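You operate a simulated robot arm through the tools that you are given. There is no shell and no other tool.

Carry out the task below with a simulated robot arm. There is one attempt and no reset: what you move stays moved.

## Task
Put things in order on the top of the green workbench. At the end: the white grease cartridge (marked "EP 2") from the top of the green workbench stands on top of the beige wood block; the white filter box from the top of the green workbench stands where the silver elbow stood; the silver elbow from the top of the green workbench stands on top of the grey steel block; the gold tee from the top of the green workbench is on the grey cover plate; whatever was shut is shut again. Leave all else as you found it, and nothing knocked over.

Only the result counts: the job must be done as asked and must still hold three seconds after the hand-in. Knocking over, shifting, dropping, spilling or breaking anything else fails it. Lids that push on must go on centred and level and be pressed home; caps that screw on are set level and turned clockwise until they are tight.

## Robot
A 6-joint arm with a two-finger gripper, fixed in place. Base frame: the origin is at the foot of the arm, x ahead of it, y to its left, z up; the work surface is at about z = 0. Units: mm, degrees, N and s.
With the tool pointing down near the work surface it reaches from about 240 to 620 mm from the base axis. Its first joint turns from -66.0 to 66.0 degrees. Payload 1.37 kg.
Tool frame: the origin (TCP) lies between the finger pads and is the grasp point; the fingertips stand 22 mm ahead of it; z points along the fingers, y is the line along which they close. The gripper opens to 92 mm; its body begins 65 mm behind the TCP.
Orientation is that of the tool frame in the base frame, as a unit quaternion [w, x, y, z]. With the fingers straight down and closing along the base's y, the tool's x points along the base's -x, its y along +y and its z along -z.

## Interface
- The arm moves only by the tool send_rows. Its argument "steps" is one flat list of numbers, 7 for each row, row after row: the turn, a rotation vector about the tool's x, y, z in units of 6 degrees (1.0 is 6 degrees), then the shift along the tool's x, y, z in units of 20 mm (1.0 is 20 mm), then the gripper command, from -1 (fully open) to 1 (shut), values between in proportion. In form: [rx, ry, rz, x, y, z, fingers, rx, ry, rz, x, y, z, fingers, ...]. A call has 1 to 20 rows; each row shifts and turns the commanded pose from where the row before left it, along the tool's axes as they then stand. A call with a number of a shift or a turn outside -1 to 1 is refused whole. A row lasts 0.2 s, in which the tool goes at most 50 mm and 8.6 degrees; a call with a longer step from one row to the next is refused whole, and so is a gripper value outside its range. Where a pose cannot be reached the arm comes as near as it can. A force on the tool above 40 N (or 10 N above the force at the start of the call, whichever is more), or a blocked arm, ends the call early, and 0.2 s more pass. The fingers move at their own pace (about 59.9 mm/s each) and stop on an object; they squeeze with about 26 N. The grip force told is the motor's: it shows also when the fingers shut on nothing. Time passes only in rows, and 0.2 s behind the last, so rows that do not move let the fingers close. It gives the time, the measured TCP pose, the force on the tool (base axes), the opening and the grip force at its end, in the units of the frame above (readings bear some noise), with the torque about the TCP (base axes, N m) and any sound that the robot's microphone picked up.
- Cameras (640 x 400 px; columns grow to the right, rows downward): "scene" is fixed at [36.6, -439.6, 575.6]; the picture's right is [0.72, -0.69, 0.00], its down [-0.45, -0.47, -0.76] and it looks along [0.53, 0.55, -0.65] (base axes); focal length 284 px, centre (320, 200). "wrist" rides on the gripper at [71, 19, -102] in the tool frame; the picture's right is [-0.26, 0.96, 0.00], its down [-0.75, -0.20, -0.62] and it looks along [-0.60, -0.16, 0.78] (tool axes); focal length 280 px, centre (320, 200).
- camera(camera): a new picture of that camera. No time passes.
- measure_at(camera, pixels): for up to 12 pixels [column, row] of the newest picture of that camera ("zoom" is the newest enlarged one), the place [x, y, z] in the base frame of the surface seen there, good to about 2 mm. No time passes.
- zoom(camera, box): a new picture of the part [left, top, right, bottom] of that camera's present view, enlarged. No time passes.
- close_job(): hands the job in; it is judged then, once.

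Leave the gripper open and the arm clear of the work at the hand-in unless told otherwise.

The tools are called after "Emit:" as a command line: name --argument value ..., lists and objects as JSON in quotes. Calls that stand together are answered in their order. send_rows: Moves the arm, as the interface text tells. Its arguments: {"type":"object","properties":{"steps":{"type":"array","items":{"type":"number"}}},"required":["steps"]} The other tools are called the same way: camera (camera) takes a picture; measure_at (camera, pixels) gives the place of the surface under pixels of a picture; zoom (camera, box) takes an enlarged picture of a part of a camera's view; close_job () hands the job in.

At the start:

```text
time_s: 0.0
tool_pos: [366.3, 45.1, 324.2]
orientation: [0.0, 0.001, 1.0, 0.0]
wrist_force: [0.0, 0.5, 0.3]
moment: [0.01, 0.01, 0.0]
grip_width: 92.0
finger_force: 0.1
```

scene: 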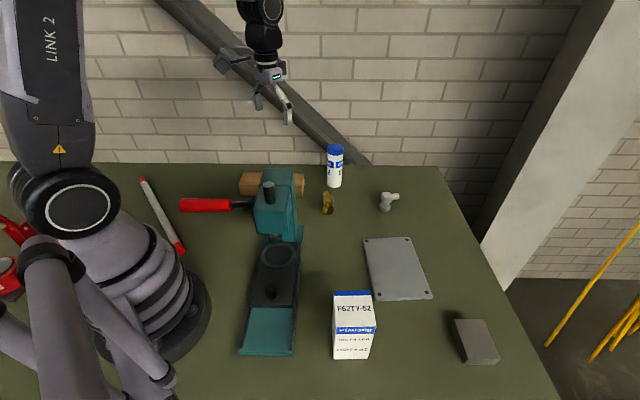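
wrist: 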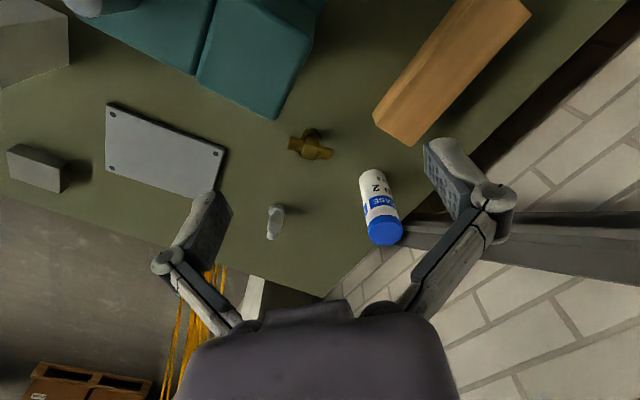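

I see the bench with a cartridge near scene (334,165), the tee at (328,203), the elbow at (387,201), the cover plate at (397,268), the filter box at (353,325), the steel block at (475,341) and the wood block behind the vise press. I'll zoom in and measure before moving.

Emit:
zoom --camera "scene" --box '[220, 130, 420, 255]'

Emit:
measure_at --camera "scene" --pixels '[[334, 149], [334, 185], [328, 196], [328, 213], [387, 195], [384, 209], [395, 195], [397, 268], [353, 305], [353, 350], [475, 330], [480, 355]]'

Emit:
measure_at --camera "wrist" --pixels '[[310, 147], [275, 220], [380, 205], [385, 235], [165, 150], [110, 110], [222, 150], [40, 155], [450, 50], [400, 115], [375, 110], [500, 10]]'

```text
3.20 times, centred on (320, 192) of scene
```

zoom: 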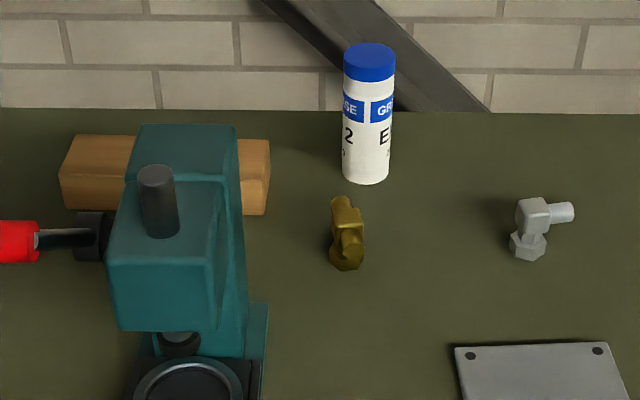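

```text
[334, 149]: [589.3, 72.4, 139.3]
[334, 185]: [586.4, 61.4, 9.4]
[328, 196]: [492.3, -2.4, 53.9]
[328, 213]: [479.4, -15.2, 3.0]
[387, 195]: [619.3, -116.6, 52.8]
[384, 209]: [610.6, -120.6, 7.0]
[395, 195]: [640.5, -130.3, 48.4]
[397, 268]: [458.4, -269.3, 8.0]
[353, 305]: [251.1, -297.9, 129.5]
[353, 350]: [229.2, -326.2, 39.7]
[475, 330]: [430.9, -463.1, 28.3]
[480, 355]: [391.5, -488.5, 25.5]
```

```text
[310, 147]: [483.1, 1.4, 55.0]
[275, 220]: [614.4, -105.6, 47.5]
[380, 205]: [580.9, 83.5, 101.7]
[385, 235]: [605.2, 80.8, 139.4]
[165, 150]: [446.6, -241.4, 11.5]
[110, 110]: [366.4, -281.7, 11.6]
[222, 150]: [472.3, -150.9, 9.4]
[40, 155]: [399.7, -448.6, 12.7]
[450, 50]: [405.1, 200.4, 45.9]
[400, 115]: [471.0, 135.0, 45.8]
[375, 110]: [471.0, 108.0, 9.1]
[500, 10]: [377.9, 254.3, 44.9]
```

The cartridge stands near (587,68), the tee near (483,-5), the elbow near (615,-118). I'll zoom on the plate, box, steel block and the press area for exact geometry.

Emit:
zoom --camera "scene" --box '[320, 225, 520, 375]'

Emit:
zoom --camera "scene" --box '[120, 150, 320, 370]'

Emit:
zoom --camera "wrist" --box '[0, 0, 320, 260]'

Emit:
zoom --camera "wrist" --box '[240, 100, 440, 260]'

```text
2.67 times, centred on (420, 300) of scene
```

zoom: 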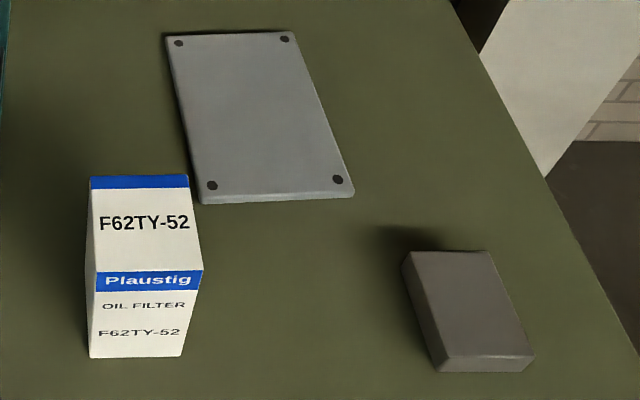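

```text
1.82 times, centred on (220, 260) of scene
```

zoom: 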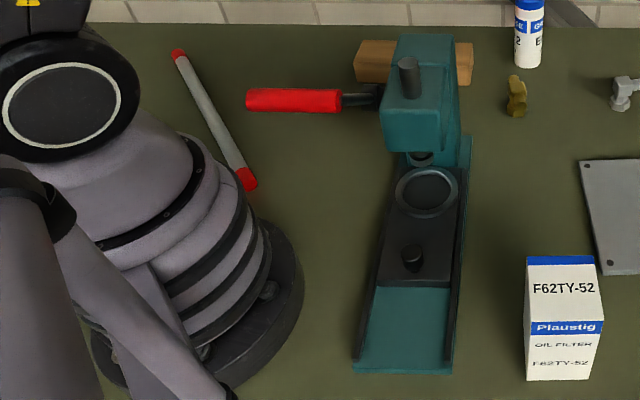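

```text
1.54 times, centred on (160, 130) of wrist
```

zoom: 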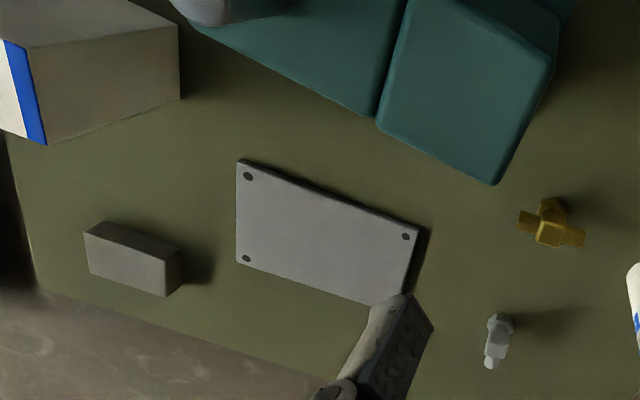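

```text
2.50 times, centred on (340, 180) of wrist
```

zoom: 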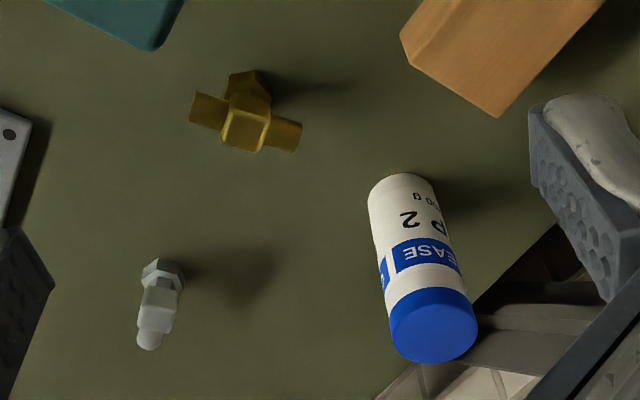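

Latest zoom (wrist, 2.5x) shows the tee at (245,115), the elbow at (158,305), the cartridge at (420,270) and the wood block's end at (470,60). I'll measure points on them.

Emit:
measure_at --camera "zoom" --pixels '[[245, 132], [200, 106], [210, 112], [290, 135], [278, 133], [250, 85], [237, 142], [260, 148], [232, 118], [264, 122], [240, 75], [265, 85]]'

Emit:
measure_at --camera "zoom" --pixels '[[158, 300], [160, 270], [150, 345], [150, 330], [145, 320], [172, 322], [146, 275], [180, 275], [163, 285], [143, 305], [175, 303], [148, 285]]'

Emit:
measure_at --camera "zoom" --pixels '[[435, 335], [395, 335], [472, 320], [425, 300], [440, 358], [400, 180], [372, 195], [430, 185], [500, 110], [405, 40], [425, 15], [545, 60]]'

```text
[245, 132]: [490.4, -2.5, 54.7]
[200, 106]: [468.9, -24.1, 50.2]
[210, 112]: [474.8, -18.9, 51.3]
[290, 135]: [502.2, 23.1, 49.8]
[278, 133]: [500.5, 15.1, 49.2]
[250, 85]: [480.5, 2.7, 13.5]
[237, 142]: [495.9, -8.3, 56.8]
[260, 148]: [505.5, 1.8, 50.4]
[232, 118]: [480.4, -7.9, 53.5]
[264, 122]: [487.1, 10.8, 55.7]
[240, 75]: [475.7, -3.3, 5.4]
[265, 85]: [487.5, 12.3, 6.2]
```

```text
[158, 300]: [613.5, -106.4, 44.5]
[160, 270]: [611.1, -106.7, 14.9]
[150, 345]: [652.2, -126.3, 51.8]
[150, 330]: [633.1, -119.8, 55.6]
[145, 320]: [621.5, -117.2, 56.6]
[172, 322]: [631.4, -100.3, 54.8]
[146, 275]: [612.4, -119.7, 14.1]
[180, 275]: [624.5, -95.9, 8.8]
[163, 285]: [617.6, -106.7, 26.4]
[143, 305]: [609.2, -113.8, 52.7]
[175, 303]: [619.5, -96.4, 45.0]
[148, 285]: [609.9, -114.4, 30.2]
```

```text
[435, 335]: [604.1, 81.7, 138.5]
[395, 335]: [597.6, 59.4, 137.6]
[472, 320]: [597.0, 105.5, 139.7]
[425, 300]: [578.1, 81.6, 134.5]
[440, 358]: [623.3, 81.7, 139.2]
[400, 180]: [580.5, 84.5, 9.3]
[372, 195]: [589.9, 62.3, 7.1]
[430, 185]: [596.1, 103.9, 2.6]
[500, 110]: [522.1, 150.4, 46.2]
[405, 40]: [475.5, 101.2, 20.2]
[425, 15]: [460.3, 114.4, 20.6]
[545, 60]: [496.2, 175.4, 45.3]
```

The tee stands on its hex stem with its run at z≈45, the elbow stands on its hex with its outlet pointing toward +x/-y, and the cartridge is about 46 mm wide and 140 tall. Next I measure the box, steel block, plate, wood block and press.

Emit:
zoom --camera "scene" --box '[320, 270, 520, 395]'

Emit:
measure_at --camera "scene" --pixels '[[334, 293], [371, 292], [375, 325], [334, 326], [335, 356], [369, 357], [353, 310], [455, 322], [485, 321], [497, 358], [467, 359], [470, 340]]'

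Emit:
measure_at --camera "scene" --pixels '[[365, 240], [409, 239], [430, 293], [379, 297], [242, 176], [302, 176], [243, 190], [270, 175], [256, 232], [302, 240], [268, 185], [285, 172]]'

Emit:
measure_at --camera "wrist" --pixels '[[373, 115], [412, 143], [528, 15], [390, 95], [460, 3], [480, 3], [270, 115], [200, 75], [310, 40], [190, 70], [90, 5], [240, 5]]'

```text
3.20 times, centred on (420, 332) of scene
```

zoom: 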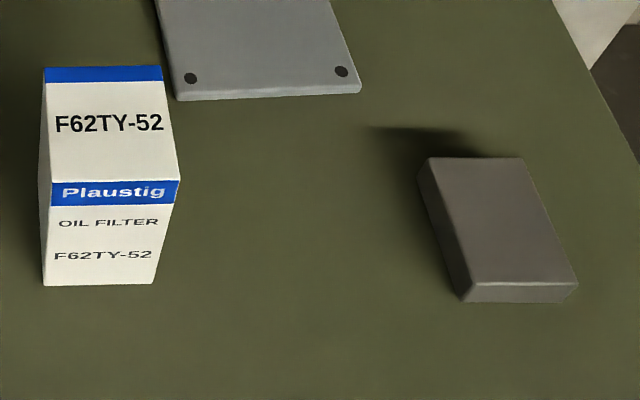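

```text
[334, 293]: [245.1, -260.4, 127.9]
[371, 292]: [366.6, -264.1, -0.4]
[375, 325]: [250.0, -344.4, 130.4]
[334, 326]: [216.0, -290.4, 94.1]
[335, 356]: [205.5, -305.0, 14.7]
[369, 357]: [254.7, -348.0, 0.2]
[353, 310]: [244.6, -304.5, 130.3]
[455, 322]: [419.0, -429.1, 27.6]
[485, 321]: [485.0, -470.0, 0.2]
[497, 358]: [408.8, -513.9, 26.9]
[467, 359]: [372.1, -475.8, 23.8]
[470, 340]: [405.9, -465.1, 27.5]
```

```text
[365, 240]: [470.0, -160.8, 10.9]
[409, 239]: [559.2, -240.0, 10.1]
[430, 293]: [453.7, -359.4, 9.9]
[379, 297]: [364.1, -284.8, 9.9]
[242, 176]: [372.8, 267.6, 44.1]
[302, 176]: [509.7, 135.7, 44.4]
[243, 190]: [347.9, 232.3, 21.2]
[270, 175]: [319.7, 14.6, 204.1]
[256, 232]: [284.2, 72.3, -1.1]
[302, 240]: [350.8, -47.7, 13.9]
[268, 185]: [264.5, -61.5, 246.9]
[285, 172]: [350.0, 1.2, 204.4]
```

```text
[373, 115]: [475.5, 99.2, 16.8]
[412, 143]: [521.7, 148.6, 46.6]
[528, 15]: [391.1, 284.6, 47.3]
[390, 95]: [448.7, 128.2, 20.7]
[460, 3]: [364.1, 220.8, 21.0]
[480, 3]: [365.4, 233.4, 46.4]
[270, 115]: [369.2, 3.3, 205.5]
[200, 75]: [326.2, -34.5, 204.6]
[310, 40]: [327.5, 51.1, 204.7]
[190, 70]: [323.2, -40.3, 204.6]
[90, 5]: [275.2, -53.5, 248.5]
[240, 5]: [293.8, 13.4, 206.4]
```

The wood block's top is at z≈46, centred near (432,194). The press head tops out near z=205–250 around (330,0). I'll measure the box and steel block corners more finely in the current zoom, plus the press and lever in the scene.

Emit:
measure_at --camera "zoom" --pixels '[[48, 70], [157, 70], [175, 178], [55, 180], [110, 125], [47, 280], [150, 280], [100, 240], [434, 163], [520, 162], [570, 282], [472, 284]]'

Emit:
measure_at --camera "scene" --pixels '[[182, 204], [215, 204], [245, 207], [145, 185], [180, 250], [240, 354], [292, 354], [270, 290], [270, 255], [300, 210], [440, 168], [490, 262]]'

```text
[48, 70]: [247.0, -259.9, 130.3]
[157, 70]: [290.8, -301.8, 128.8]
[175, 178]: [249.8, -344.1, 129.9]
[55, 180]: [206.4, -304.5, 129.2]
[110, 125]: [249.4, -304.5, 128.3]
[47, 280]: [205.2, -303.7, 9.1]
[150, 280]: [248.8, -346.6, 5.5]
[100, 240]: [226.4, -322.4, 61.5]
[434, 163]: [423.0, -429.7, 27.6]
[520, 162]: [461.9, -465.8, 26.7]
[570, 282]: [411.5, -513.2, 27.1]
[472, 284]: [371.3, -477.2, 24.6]
```

```text
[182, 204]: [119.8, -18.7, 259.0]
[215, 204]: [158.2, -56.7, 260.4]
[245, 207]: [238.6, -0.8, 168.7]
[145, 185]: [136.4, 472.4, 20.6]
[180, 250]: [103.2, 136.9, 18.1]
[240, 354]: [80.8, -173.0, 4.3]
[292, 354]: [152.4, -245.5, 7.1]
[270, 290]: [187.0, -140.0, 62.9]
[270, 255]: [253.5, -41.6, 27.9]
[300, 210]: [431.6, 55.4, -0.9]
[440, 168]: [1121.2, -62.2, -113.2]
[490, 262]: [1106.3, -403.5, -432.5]
```

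The box is about 60×60×130, centred at (248.5,-302), faces at ±45°. The lever handle sits high (z≈260) near the robot, so I check where the arm's own shoulder and links are relative to it.

Emit:
measure_at --camera "scene" --pixels '[[75, 205], [50, 50], [50, 10], [262, 40], [262, 10], [115, 250], [150, 290], [60, 260], [20, 175], [268, 75], [240, 205], [200, 197]]'

Emit:
zoom --camera "scene" --box '[0, 100, 320, 300]'

```text
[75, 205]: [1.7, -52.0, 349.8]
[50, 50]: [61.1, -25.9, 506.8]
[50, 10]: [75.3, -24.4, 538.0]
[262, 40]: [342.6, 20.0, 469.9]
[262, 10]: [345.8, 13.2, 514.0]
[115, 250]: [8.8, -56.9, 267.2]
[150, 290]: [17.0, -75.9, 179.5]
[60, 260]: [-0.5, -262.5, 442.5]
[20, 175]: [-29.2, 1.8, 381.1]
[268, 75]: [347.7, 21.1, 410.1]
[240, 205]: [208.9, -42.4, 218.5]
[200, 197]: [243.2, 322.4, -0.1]
```

```text
2.00 times, centred on (160, 200) of scene
```

zoom: 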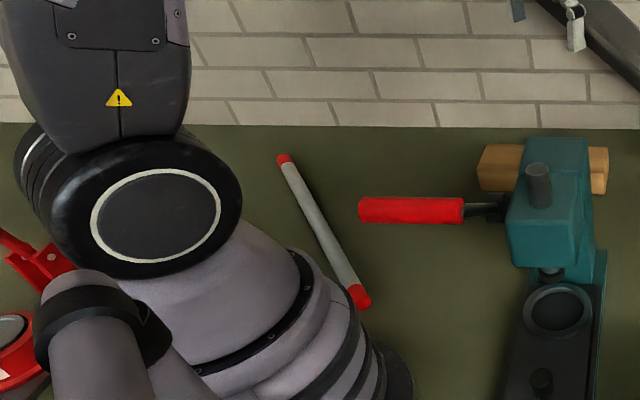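

Shoulder is at z≈350, so the arm passes well over the lever. There's a grey tubular thing in the lower-left foreground (60,260)-(165,375); I'll look at it before sweeping the arm that way.

Emit:
zoom --camera "scene" --box '[0, 200, 320, 400]'

Emit:
measure_at --camera "scene" --pixels '[[50, 300], [60, 350], [60, 390], [110, 320], [150, 360], [165, 375], [10, 330], [40, 390], [10, 235], [10, 280], [30, 385], [120, 390]]'

```text
2.00 times, centred on (160, 300) of scene
```

zoom: 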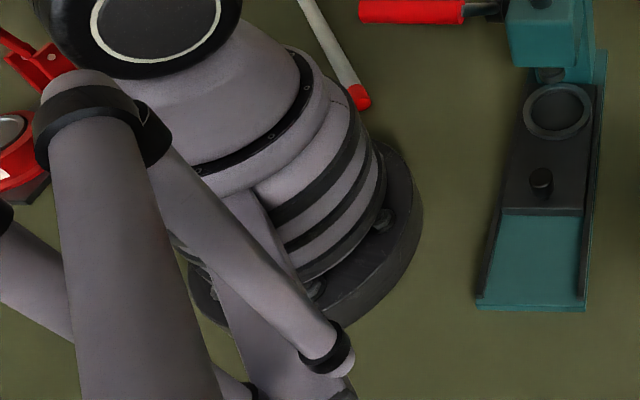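

```text
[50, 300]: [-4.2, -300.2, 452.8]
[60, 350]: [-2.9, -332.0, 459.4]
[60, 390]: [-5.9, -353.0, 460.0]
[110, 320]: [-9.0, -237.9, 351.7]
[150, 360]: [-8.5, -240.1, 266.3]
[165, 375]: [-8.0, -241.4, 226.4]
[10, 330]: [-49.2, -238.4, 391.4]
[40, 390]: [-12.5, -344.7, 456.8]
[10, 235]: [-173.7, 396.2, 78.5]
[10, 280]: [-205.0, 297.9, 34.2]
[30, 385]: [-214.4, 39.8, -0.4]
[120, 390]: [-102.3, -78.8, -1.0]
```

The grey tubes are the camera's stand at about (-8,-240); the arm stays clear of it. The elbow must move first. I'll go to a hover above it around (600,-105,180), lowering on the way, fingers open, then rotate about the tool axis to line up with its outlet.

Emit:
send_rows --steps '[0, 0, 0, -0.975, -0.625, 0.6, -1, 0, 0, 0, -0.975, -0.625, 0.6, -1, 0, 0, 0, -0.975, -0.625, 0.6, -1, 0, 0, 0, -0.975, -0.625, 0.6, -1, 0, 0, 0, -0.975, -0.625, 0.6, -1, 0, 0, 0, -0.975, -0.625, 0.6, -1, 0, 0, 0, -0.975, -0.625, 0.6, -1, 0, 0, 0, -0.975, -0.625, 0.6, -1, 0, 0, 0, -0.975, -0.625, 0.6, -1, 0, 0, 0, -0.975, -0.625, 0.6, -1, 0, 0, 0, -0.975, -0.625, 0.6, -1, 0, 0, 0, -0.975, -0.625, 0.6, -1]'

Emit:
camera --camera "wrist"

Emit:
camera --camera "scene"

```text
time_s: 2.6
tool_pos: [598.5, -104.1, 179.5]
orientation: [0.0, 0.0, 1.0, 0.0]
wrist_force: [0.2, -1.0, 0.1]
moment: [0.0, 0.02, 0.0]
grip_width: 92.2
finger_force: 0.1
```

```text
taken
```

wrist: 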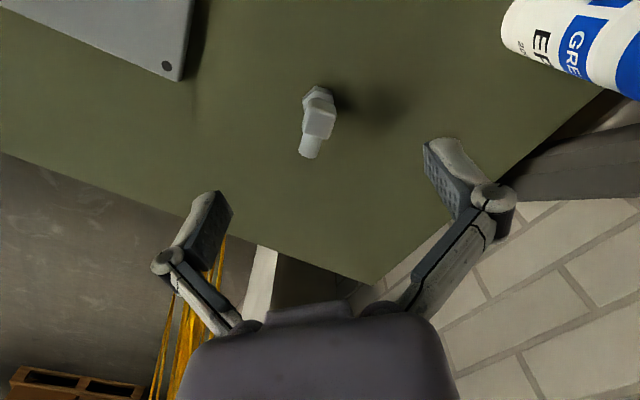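

```text
taken
```

scene: 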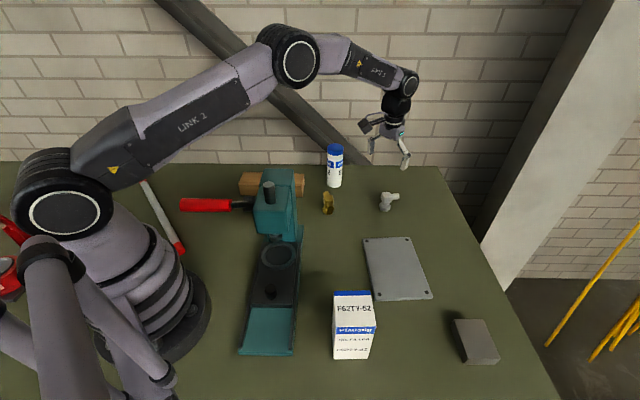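

The hover was reached as commanded; the elbow is at wrist (318,118). I'll zoom on it and measure it closely, plus the bench edges.

Emit:
zoom --camera "wrist" --box '[268, 70, 368, 170]'

Emit:
measure_at --camera "wrist" --pixels '[[310, 150], [316, 118], [320, 95], [250, 238], [368, 278], [470, 195], [100, 185], [310, 145], [305, 100], [335, 105], [318, 105], [318, 130]]'

```text
4.00 times, centred on (318, 120) of wrist
```

zoom: 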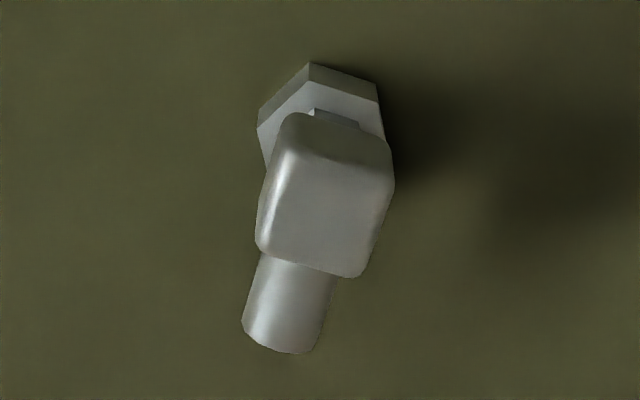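

```text
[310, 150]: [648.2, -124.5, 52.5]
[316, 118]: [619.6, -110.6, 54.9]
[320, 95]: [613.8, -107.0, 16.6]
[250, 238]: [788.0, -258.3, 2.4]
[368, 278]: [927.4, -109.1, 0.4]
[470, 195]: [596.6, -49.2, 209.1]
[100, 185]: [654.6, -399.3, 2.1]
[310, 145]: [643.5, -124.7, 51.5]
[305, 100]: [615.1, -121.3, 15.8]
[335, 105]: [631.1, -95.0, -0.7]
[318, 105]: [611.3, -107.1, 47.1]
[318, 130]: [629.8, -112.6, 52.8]
```

The elbow's square knuckle top spans zoom (270–390,120–275), with the outlet pointing down-left. I'll measure its corners.

Emit:
measure_at --camera "zoom" --pixels '[[295, 140], [380, 160], [262, 240], [350, 270], [320, 200], [250, 322], [315, 345], [285, 300], [262, 130], [310, 75], [375, 95], [330, 150]]'

```text
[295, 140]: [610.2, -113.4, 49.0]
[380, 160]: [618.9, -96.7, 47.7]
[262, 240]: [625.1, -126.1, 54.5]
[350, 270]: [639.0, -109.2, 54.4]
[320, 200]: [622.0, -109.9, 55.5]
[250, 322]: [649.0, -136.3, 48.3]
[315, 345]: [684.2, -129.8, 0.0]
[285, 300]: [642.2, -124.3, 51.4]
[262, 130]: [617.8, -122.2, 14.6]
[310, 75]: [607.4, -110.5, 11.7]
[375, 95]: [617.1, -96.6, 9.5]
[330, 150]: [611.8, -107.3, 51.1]
```

The elbow's knuckle is about 22 mm wide centred near (622,-110), top z=55, outlet azimuth about -28.5°. I'll yaw the tool 28.5° clockwise so the fingers close across the outlet, then tilt 20° outward for reach.

Emit:
send_rows --steps '[0, 0, 0.95, 0, 0, 0, -1, 0, 0, 0.95, 0, 0, 0, -1, 0, 0, 0.95, 0, 0, 0, -1, 0, 0, 0.95, 0, 0, 0, -1, 0, 0, 0.95, 0, 0, 0, -1, 0, -0.8333, 0, 0, 0, 0, -1, 0, -0.8333, 0, 0, 0, 0, -1, 0, -0.8333, 0, 0, 0, 0, -1, 0, -0.8333, 0, 0, 0, 0, -1, 0, 0, 0, 0, 0, 0, -1]'

Emit:
camera --camera "wrist"

```text
time_s: 4.8
tool_pos: [598.9, -103.3, 180.2]
orientation: [0.169, 0.241, 0.955, -0.043]
wrist_force: [0.5, -0.6, 0.3]
moment: [0.01, 0.0, 0.05]
grip_width: 92.1
finger_force: 0.1
```

```text
taken
```

wrist: 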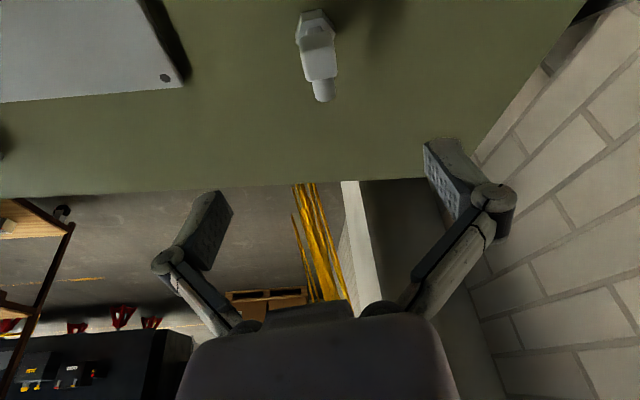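

Tilt reads 20° with heading -28.4°. I'll move to a hover right above the elbow at (622,-110,110) and look again.

Emit:
send_rows --steps '[0, 0, 0, 0.0186, 0.051, 0.738, -1, 0, 0, 0, 0.0186, 0.051, 0.738, -1, 0, 0, 0, 0.0186, 0.051, 0.738, -1, 0, 0, 0, 0.0186, 0.051, 0.738, -1, 0, 0, 0, 0.0186, 0.051, 0.738, -1, 0, 0, 0, 0, 0, 0, -1]'

Emit:
camera --camera "wrist"

Emit:
zoom --camera "wrist" --box '[240, 50, 400, 150]'

```text
time_s: 6.2
tool_pos: [623.3, -111.1, 108.9]
orientation: [0.168, 0.242, 0.955, -0.042]
wrist_force: [-0.2, 0.0, 0.0]
moment: [0.04, -0.01, 0.01]
grip_width: 92.1
finger_force: 0.0
```

```text
taken
```

wrist: 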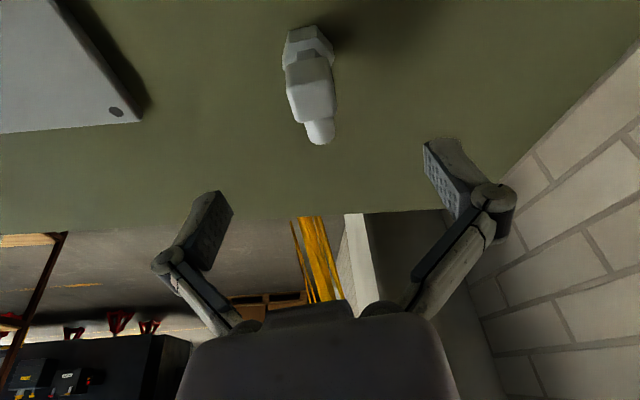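

```text
4.00 times, centred on (320, 100) of wrist
```

zoom: 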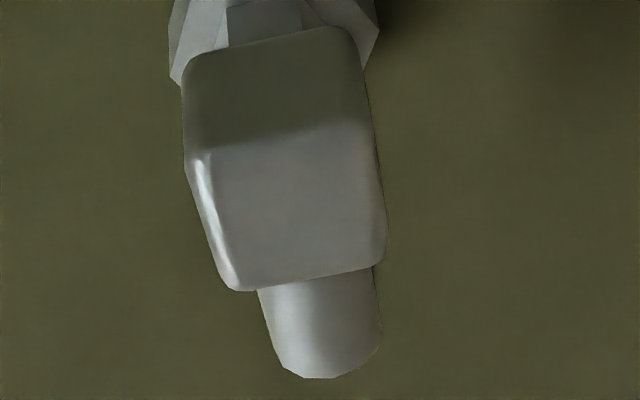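

Now the knuckle fills the zoom: top face corners near (210,160), (362,130), (238,285), (382,262). Measuring to confirm centre and yaw.

Emit:
measure_at --camera "zoom" --pixels '[[215, 165], [358, 130], [240, 280], [378, 258], [298, 210], [275, 300], [372, 290], [320, 365], [200, 80], [350, 45], [275, 60], [330, 320]]'

```text
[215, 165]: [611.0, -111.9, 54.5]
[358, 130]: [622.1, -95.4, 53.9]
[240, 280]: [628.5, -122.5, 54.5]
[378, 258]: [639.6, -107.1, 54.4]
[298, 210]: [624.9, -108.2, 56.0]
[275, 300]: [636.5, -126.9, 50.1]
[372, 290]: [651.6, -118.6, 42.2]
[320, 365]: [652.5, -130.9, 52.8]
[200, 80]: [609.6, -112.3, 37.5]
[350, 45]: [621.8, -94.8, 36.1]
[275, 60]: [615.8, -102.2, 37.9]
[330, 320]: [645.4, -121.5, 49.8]
```

Corners give centre (625,-109) and heading about -32°, so I correct yaw by 3° and 2 mm sideways, then descend vertically to z≈44 with fingers open.

Emit:
send_rows --steps '[0.171, 0, 0.47, 0, 0.1, 0, -1, 0, 0, 0, 0.222, 0, 0.611, -1, 0, 0, 0, 0.222, 0, 0.611, -1, 0, 0, 0, 0.222, 0, 0.611, -1, 0, 0, 0, 0.222, 0, 0.611, -1, 0, 0, 0, 0.222, 0, 0.611, -1, 0, 0, 0, 0, 0, 0, -1]'

Emit:
camera --camera "wrist"

```text
time_s: 7.8
tool_pos: [624.4, -110.5, 42.9]
orientation: [0.168, 0.266, 0.948, -0.046]
wrist_force: [-0.5, 1.1, -0.7]
moment: [0.02, 0.01, 0.0]
grip_width: 92.1
finger_force: 0.0
```

```text
taken
```

wrist: 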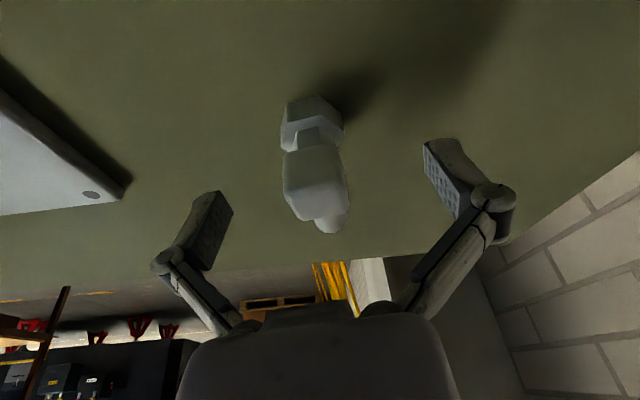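

The knuckle sits right between the fingers at (315,185). Closing.

Emit:
send_rows --steps '[0, 0, 0, 0, 0, 0, 0, 0, 0, 0, 0, 0, 0, 0.4, 0, 0, 0, 0, 0, 0, 1, 0, 0, 0, 0, 0, 0, 1, 0, 0, 0, 0, 0, 0, 1, 0, 0, 0, 0, 0, 0, 1]'

Emit:
zoom --camera "wrist" --box '[200, 60, 440, 260]'

```text
time_s: 9.2
tool_pos: [625.2, -110.4, 44.6]
orientation: [0.167, 0.267, 0.948, -0.048]
wrist_force: [-0.6, 0.0, 1.2]
moment: [0.03, 0.01, 0.01]
grip_width: 32.1
finger_force: 26.0
```

```text
2.00 times, centred on (320, 160) of wrist
```

zoom: 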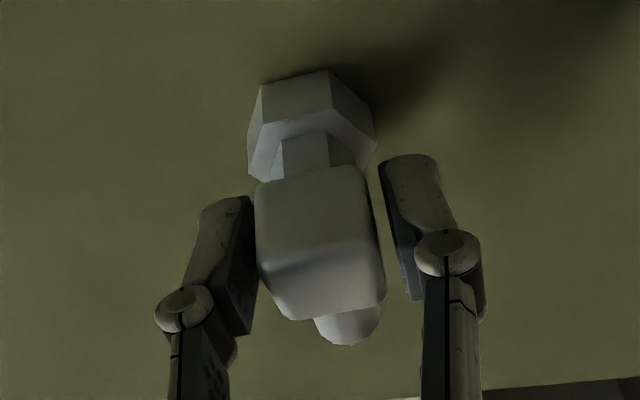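

The opening reads 32 mm and the right finger still shows a gap; the fingers may still be closing. I'll let a few more still rows pass.

Emit:
send_rows --steps '[0, 0, 0, 0, 0, 0, 1, 0, 0, 0, 0, 0, 0, 1, 0, 0, 0, 0, 0, 0, 1]'

Emit:
zoom --camera "wrist" --box '[200, 60, 440, 260]'

```text
time_s: 10.0
tool_pos: [624.5, -108.4, 43.6]
orientation: [0.167, 0.267, 0.948, -0.047]
wrist_force: [-0.5, -0.9, 1.4]
moment: [0.01, 0.06, 0.0]
grip_width: 31.9
finger_force: 26.3
```

```text
2.00 times, centred on (320, 160) of wrist
```

zoom: 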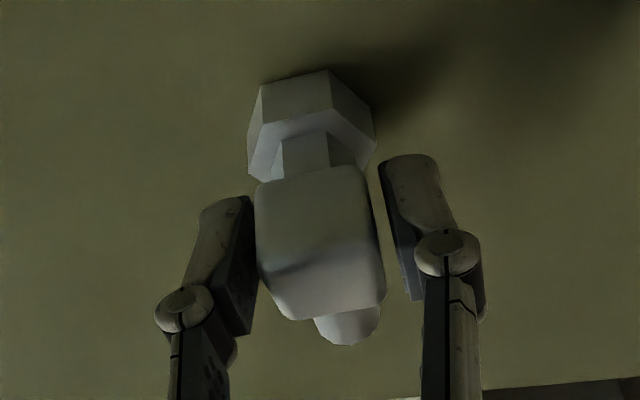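

The grip stopped at 32 mm with full force while gaps remain at the knuckle, so the low fingertips are probably catching on the wider lower part. I'll open a little, rise 13 mm so the pads act on the flat knuckle only, and close again.

Emit:
send_rows --steps '[0, 0, 0, 0, 0, 0, -0.1, 0, 0, 0, 0, 0, 0, -0.1, 0, 0, 0, -0.111, 0, -0.3055, -0.1, 0, 0, 0, -0.111, 0, -0.3055, -0.1, 0, 0, 0, 0, 0, 0, 0.3, 0, 0, 0, 0, 0, 0, 1, 0, 0, 0, 0, 0, 0, 1, 0, 0, 0, 0, 0, 0, 1, 0, 0, 0, 0, 0, 0, 1]'

Emit:
zoom --camera "wrist" --box '[200, 60, 440, 260]'

```text
time_s: 12.0
tool_pos: [622.0, -108.1, 57.7]
orientation: [0.167, 0.267, 0.948, -0.047]
wrist_force: [-1.8, 0.7, 1.9]
moment: [0.0, 0.05, -0.03]
grip_width: 31.4
finger_force: 25.7
```

```text
2.00 times, centred on (320, 160) of wrist
```

zoom: 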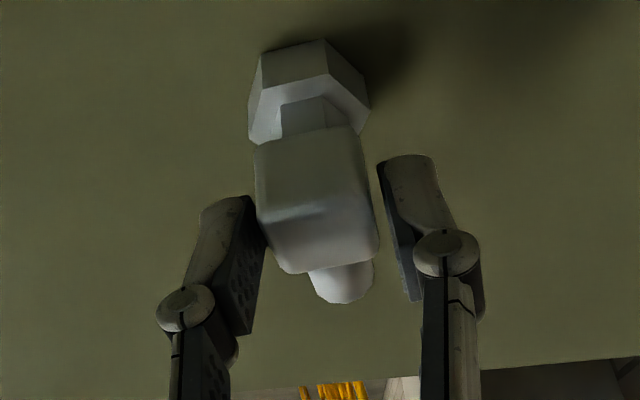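

Still 31 mm at full force. Something solid blocks the fingers, so it may simply be the part's effective width. I'll test with a small 8 mm lift and look.

Emit:
send_rows --steps '[0, 0, 0, -0.068, 0, -0.188, 1, 0, 0, 0, -0.068, 0, -0.188, 1, 0, 0, 0, 0, 0, 0, 1]'

Emit:
zoom --camera "wrist" --box '[200, 60, 440, 260]'

Emit:
zoom --camera "scene" --box '[340, 130, 440, 230]'

```text
time_s: 12.8
tool_pos: [622.5, -108.8, 65.9]
orientation: [0.167, 0.267, 0.948, -0.047]
wrist_force: [-0.3, -0.1, -0.3]
moment: [0.03, 0.02, -0.05]
grip_width: 31.6
finger_force: 26.0
```

```text
2.00 times, centred on (320, 160) of wrist
```

zoom: 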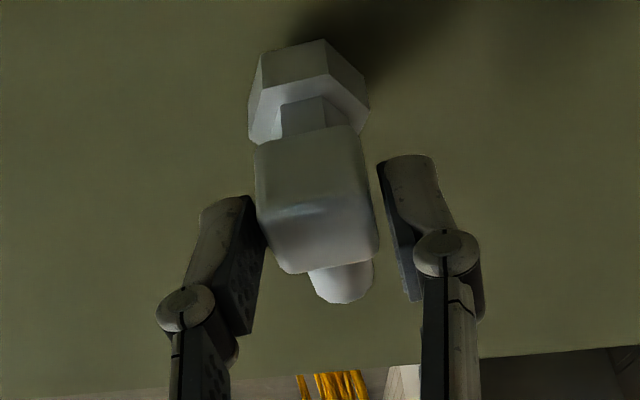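

```text
4.00 times, centred on (390, 180) of scene
```

zoom: 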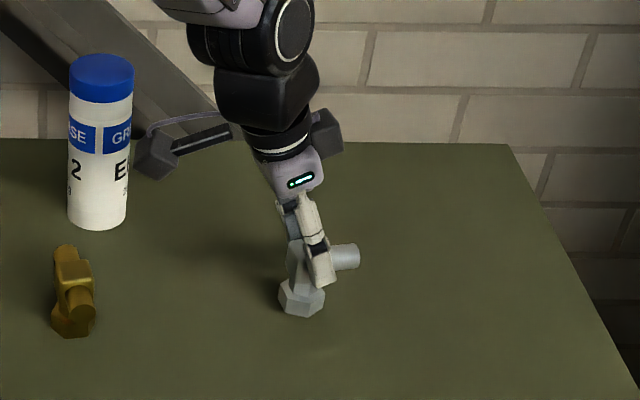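

The elbow came up with the gripper: its place in the wrist picture is unchanged while the bench moved. Its base is about 57 mm below the TCP. I'll lift to z≈150 and swing it clockwise around the base toward the steel block (first half).

Emit:
send_rows --steps '[0, 0, 0, -0.287, 0, -0.789, 1, 0, 0, 0, -0.287, 0, -0.789, 1, 0, 0, 0, -0.287, 0, -0.789, 1, 0, 0, 0, -0.287, 0, -0.789, 1, 0, 0, 0, -0.287, 0, -0.789, 1, 0.0914, 0, 0.2512, -0.294, -0.827, 0.107, 1, 0.0914, 0, 0.2512, -0.294, -0.827, 0.107, 1, 0.0914, 0, 0.2512, -0.294, -0.827, 0.107, 1, 0.0914, 0, 0.2512, -0.294, -0.827, 0.107, 1, 0.0914, 0, 0.2512, -0.294, -0.827, 0.107, 1, 0.0914, 0, 0.2512, -0.294, -0.827, 0.107, 1, 0.0914, 0, 0.2512, -0.294, -0.827, 0.107, 1, 0.0914, 0, 0.2512, -0.294, -0.827, 0.107, 1, 0.0914, 0, 0.2512, -0.294, -0.827, 0.107, 1, 0.0914, 0, 0.2512, -0.294, -0.827, 0.107, 1, 0.0914, 0, 0.2512, -0.294, -0.827, 0.107, 1, 0.0914, 0, 0.2512, -0.294, -0.827, 0.107, 1]'

Emit:
camera --camera "scene"

```text
time_s: 16.4
tool_pos: [553.1, -307.8, 149.3]
orientation: [0.157, 0.423, 0.89, -0.075]
wrist_force: [-0.1, 0.8, -1.3]
moment: [0.03, -0.01, -0.02]
grip_width: 31.5
finger_force: 26.3
```

```text
taken
```

scene: 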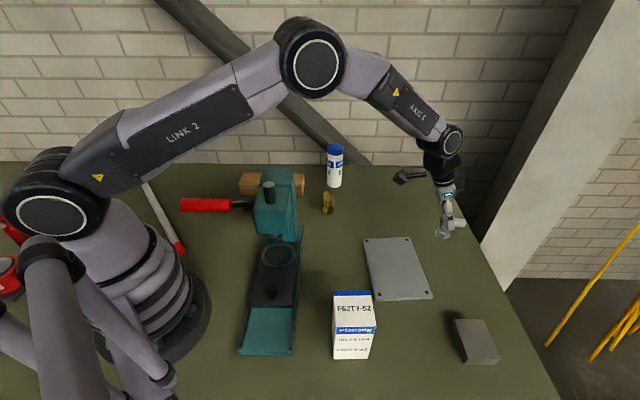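

On track: r≈633, heading as planned, elbow held. Second half of the swing.

Emit:
send_rows --steps '[0.0914, 0, 0.2512, -0.294, -0.827, 0.107, 1, 0.0914, 0, 0.2512, -0.294, -0.827, 0.107, 1, 0.0914, 0, 0.2512, -0.294, -0.827, 0.107, 1, 0.0914, 0, 0.2512, -0.294, -0.827, 0.107, 1, 0.0914, 0, 0.2512, -0.294, -0.827, 0.107, 1, 0.0914, 0, 0.2512, -0.294, -0.827, 0.107, 1, 0.0914, 0, 0.2512, -0.294, -0.827, 0.107, 1, 0.0914, 0, 0.2512, -0.294, -0.827, 0.107, 1, 0.0914, 0, 0.2512, -0.294, -0.827, 0.107, 1, 0.0914, 0, 0.2512, -0.294, -0.827, 0.107, 1, 0.0914, 0, 0.2512, -0.294, -0.827, 0.107, 1, 0.0914, 0, 0.2512, -0.294, -0.827, 0.107, 1, 0, 0, 0, 0, 0, 0, 1]'

Emit:
camera --camera "wrist"

Emit:
camera --camera "scene"

```text
time_s: 19.2
tool_pos: [420.4, -472.9, 151.5]
orientation: [0.142, 0.566, 0.806, -0.1]
wrist_force: [0.6, -0.7, -0.5]
moment: [0.0, 0.0, 0.03]
grip_width: 31.4
finger_force: 25.6
```

```text
taken
```

wrist: 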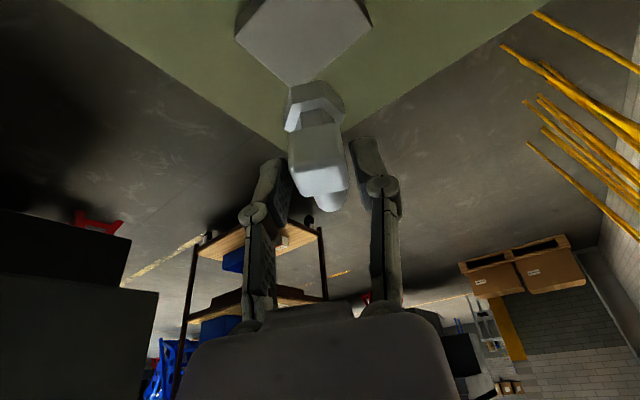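

```text
taken
```

scene: 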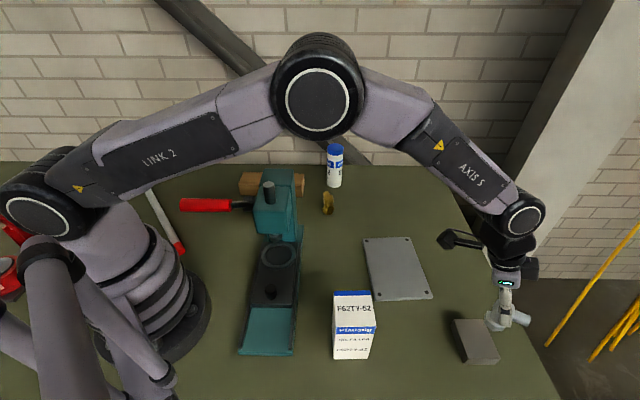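

The elbow is now above the steel block region near the bench's corner. I'll zoom in the scene and measure both the hex base and the block top for alignment.

Emit:
zoom --camera "scene" --box '[440, 270, 560, 370]'

Emit:
measure_at --camera "wrist" --pixels '[[305, 30], [305, 82], [238, 38], [368, 25], [340, 100], [288, 130], [310, 90], [318, 160], [330, 205], [250, 5], [355, 5], [300, 60]]'

```text
4.00 times, centred on (500, 320) of scene
```

zoom: 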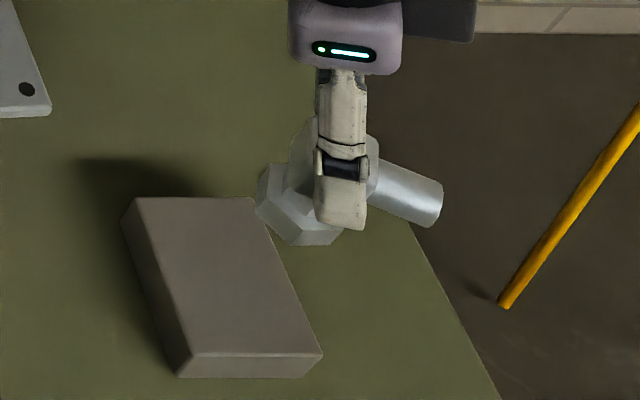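

```text
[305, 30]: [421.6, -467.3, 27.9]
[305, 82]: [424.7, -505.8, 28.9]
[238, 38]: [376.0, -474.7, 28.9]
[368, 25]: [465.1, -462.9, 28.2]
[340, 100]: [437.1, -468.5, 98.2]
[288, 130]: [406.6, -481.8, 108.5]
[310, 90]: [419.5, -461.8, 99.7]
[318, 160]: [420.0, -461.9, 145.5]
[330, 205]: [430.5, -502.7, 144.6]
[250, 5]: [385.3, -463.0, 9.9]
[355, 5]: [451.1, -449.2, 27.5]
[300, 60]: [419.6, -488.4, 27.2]
```

Block top reads z≈28. I'll measure points on the hex in this scene zoom to fix its centre.

Emit:
measure_at --camera "zoom" --pixels '[[260, 210], [290, 240], [325, 241], [262, 180], [298, 212], [280, 225], [310, 230], [300, 180], [410, 190], [435, 205], [140, 203], [250, 203]]'

```text
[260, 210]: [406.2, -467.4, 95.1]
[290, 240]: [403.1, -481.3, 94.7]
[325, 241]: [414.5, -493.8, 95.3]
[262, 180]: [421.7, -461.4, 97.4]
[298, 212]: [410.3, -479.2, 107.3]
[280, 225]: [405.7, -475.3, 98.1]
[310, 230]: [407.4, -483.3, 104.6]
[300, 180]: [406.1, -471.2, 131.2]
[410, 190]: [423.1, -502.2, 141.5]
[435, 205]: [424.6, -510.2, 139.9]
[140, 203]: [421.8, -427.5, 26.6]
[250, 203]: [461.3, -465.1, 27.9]
```

The hex base centre is near (418,-477.6) with its bottom level at z≈95. The block centre is (417,-471.5,28). I'll shift back about 6 mm and come down 60 mm to just above the block.

Emit:
send_rows --steps '[0, 0, 0, 0.2625, 0.0105, 0.543, 1, 0, 0, 0, 0.2625, 0.0105, 0.543, 1, 0, 0, 0, 0.2625, 0.0105, 0.543, 1, 0, 0, 0, 0.2625, 0.0105, 0.543, 1, 0, 0, 0, 0.2625, 0.0105, 0.543, 1, 0, 0, 0, 0, 0, 0, 1]'

Emit:
camera --camera "wrist"

Emit:
zoom --camera "scene" --box '[440, 270, 560, 370]'

```text
time_s: 20.6
tool_pos: [420.4, -468.0, 90.0]
orientation: [0.142, 0.565, 0.807, -0.1]
wrist_force: [-0.4, -0.2, -1.6]
moment: [0.02, 0.0, 0.0]
grip_width: 31.1
finger_force: 26.0
```

```text
taken
```

wrist: 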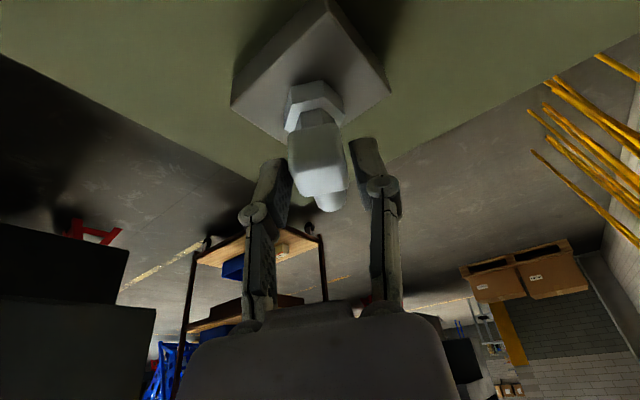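

```text
4.00 times, centred on (500, 320) of scene
```

zoom: 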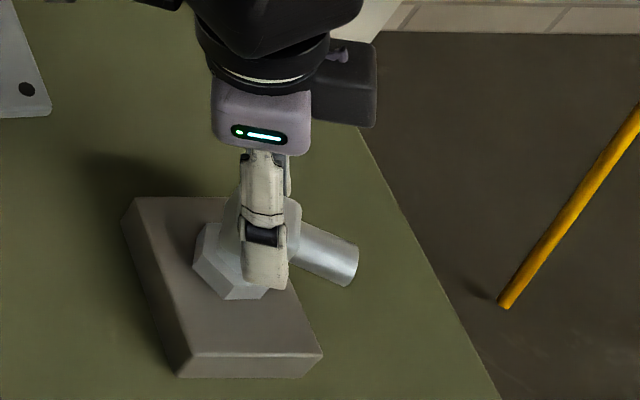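

The hex is over the middle of the block, about 7 mm above it. Lowering slowly by 6 mm and watching the force.

Emit:
send_rows --steps '[0, 0, 0, 0.0342, 0, 0.094, 1, 0, 0, 0, 0.0342, 0, 0.094, 1, 0, 0, 0, 0.0171, 0, 0.047, 1, 0, 0, 0, 0.0171, 0, 0.047, 1, 0, 0, 0, 0, 0, 0, 1]'

Emit:
zoom --camera "scene" --box '[440, 270, 560, 370]'

```text
time_s: 21.8
tool_pos: [420.1, -466.7, 85.7]
orientation: [0.143, 0.566, 0.806, -0.101]
wrist_force: [-2.7, 3.2, 9.6]
moment: [0.15, 0.21, -0.02]
grip_width: 31.8
finger_force: 25.7
```

```text
4.00 times, centred on (500, 320) of scene
```

zoom: 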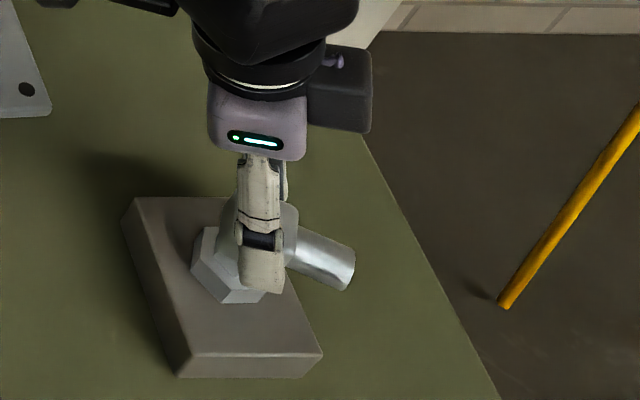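

Contact: 9.6 N upward, elbow level on the block. I'll relieve the press by 0.5 mm, open the fingers gently and hold still to settle.

Emit:
send_rows --steps '[0, 0, 0, -0.0086, 0, -0.0235, 1, 0, 0, 0, 0, 0, 0, 0.25, 0, 0, 0, 0, 0, 0, 0.15, 0, 0, 0, 0, 0, 0, 0, 0, 0, 0, 0, 0, 0, -0.3, 0, 0, 0, 0, 0, 0, -0.6, 0, 0, 0, 0, 0, 0, -0.6]'

Emit:
zoom --camera "scene" --box '[440, 270, 560, 370]'

Emit:
camera --camera "wrist"

```text
time_s: 23.4
tool_pos: [420.3, -467.1, 85.2]
orientation: [0.142, 0.566, 0.806, -0.099]
wrist_force: [0.4, -0.2, 0.0]
moment: [0.02, 0.0, 0.01]
grip_width: 73.6
finger_force: 0.0
```

```text
4.00 times, centred on (500, 320) of scene
```

zoom: 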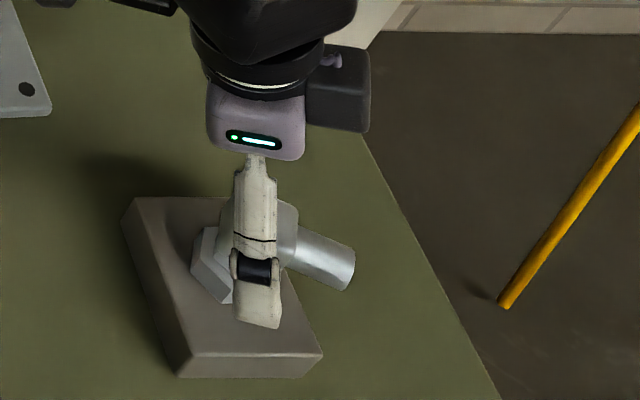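

```text
taken
```

wrist: 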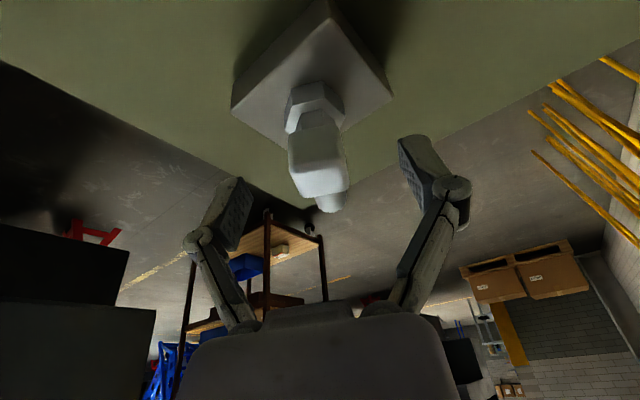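

The elbow stands by itself on the steel block. Now I back off straight up 100 mm, then travel toward the filter box at z≈200.

Emit:
send_rows --steps '[0, 0, 0, -0.342, 0, -0.94, -0.6, 0, 0, 0, -0.342, 0, -0.94, -0.6, 0, 0, 0, -0.342, 0, -0.94, -0.6, 0, 0, 0, -0.342, 0, -0.94, -0.6, 0, 0, 0, -0.342, 0, -0.94, -1, 0, 0, 0, 0.888, -0.479, -0.396, -1, 0, 0, 0, 0.888, -0.479, -0.396, -1, 0, 0, 0, 0.888, -0.479, -0.396, -1, 0, 0, 0, 0.888, -0.479, -0.396, -1, 0, 0, 0, 0.888, -0.479, -0.396, -1, 0, 0, 0, 0.888, -0.479, -0.396, -1, 0, 0, 0, 0.888, -0.479, -0.396, -1, 0, 0, 0, 0.888, -0.479, -0.396, -1, 0, 0, 0, 0.888, -0.479, -0.396, -1, 0, 0, 0, 0.888, -0.479, -0.396, -1, 0, 0, 0, 0.888, -0.479, -0.396, -1]'

Emit:
camera --camera "scene"

Emit:
camera --camera "wrist"

```text
time_s: 26.8
tool_pos: [247.7, -300.1, 199.6]
orientation: [0.142, 0.566, 0.806, -0.1]
wrist_force: [-0.4, 0.6, -0.5]
moment: [0.01, 0.01, 0.02]
grip_width: 91.7
finger_force: 0.1
```

```text
taken
```

scene: 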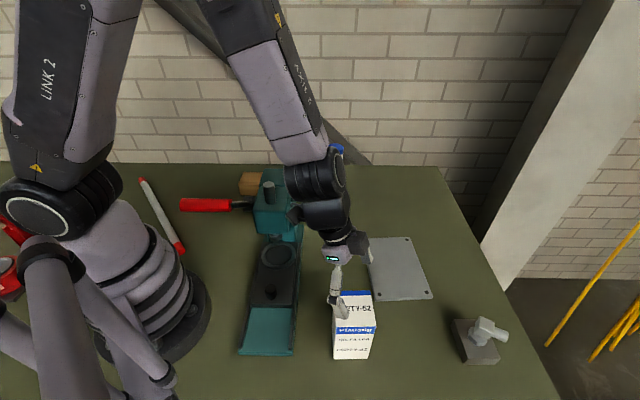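

```text
taken
```

wrist: 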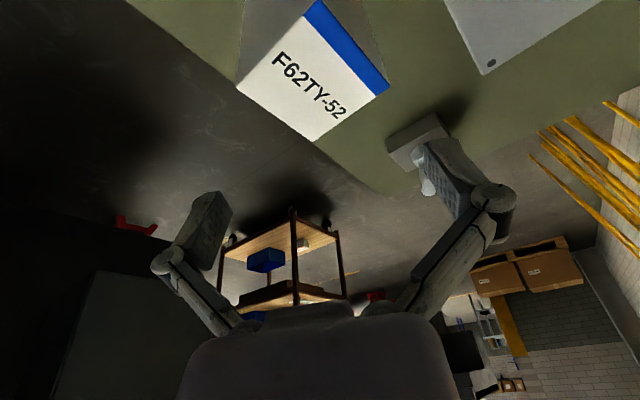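

I'm above the box; its top is at wrist (315,75). Measuring its top corners to fix centre and angle before turning the tool.

Emit:
measure_at --camera "wrist" --pixels '[[241, 87], [314, 137], [385, 88], [318, 4], [312, 70], [280, 112], [350, 112], [280, 44], [350, 40]]'

```text
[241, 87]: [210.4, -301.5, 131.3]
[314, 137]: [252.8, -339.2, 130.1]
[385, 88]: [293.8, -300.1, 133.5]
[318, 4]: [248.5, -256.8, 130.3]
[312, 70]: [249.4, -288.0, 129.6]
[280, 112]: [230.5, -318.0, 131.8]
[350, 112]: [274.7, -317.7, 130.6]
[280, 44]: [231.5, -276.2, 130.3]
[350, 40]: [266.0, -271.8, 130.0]
```

Box centre averages (250,-300.5), faces at about -43.5°. I'll turn the tool to that heading, keeping the 20° tilt, and come down to z≈155.

Emit:
send_rows --steps '[-0.304, 0, -0.8365, 0, 0, 0, -1, -0.304, 0, -0.8365, 0, 0, 0, -1, -0.304, 0, -0.8365, 0, 0, 0, -1, -0.304, 0, -0.8365, 0, 0, 0, -1, -0.304, 0, -0.8365, 0, 0, 0, -1, 0, 0, 0, 0.22, 0.022, 0.7, -1, 0, 0, 0, 0.22, 0.022, 0.7, -1, 0, 0, 0, 0.22, 0.022, 0.7, -1, 0, 0, 0, 0, 0, 0, -1]'

Emit:
camera --camera "wrist"

Emit:
camera --camera "scene"

```text
time_s: 28.8
tool_pos: [249.8, -296.7, 172.0]
orientation: [0.155, 0.393, 0.904, -0.068]
wrist_force: [-0.8, 0.3, -0.2]
moment: [-0.04, -0.02, -0.02]
grip_width: 92.1
finger_force: 0.0
out of reach, approached as far as the arm can: row 4, 6, 7
```

```text
taken
```

wrist: 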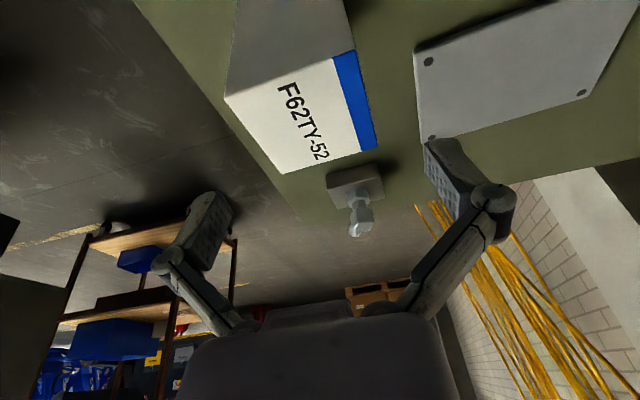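

```text
taken
```

scene: 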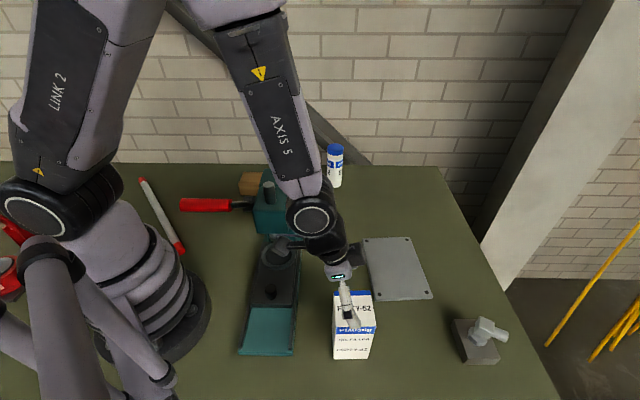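

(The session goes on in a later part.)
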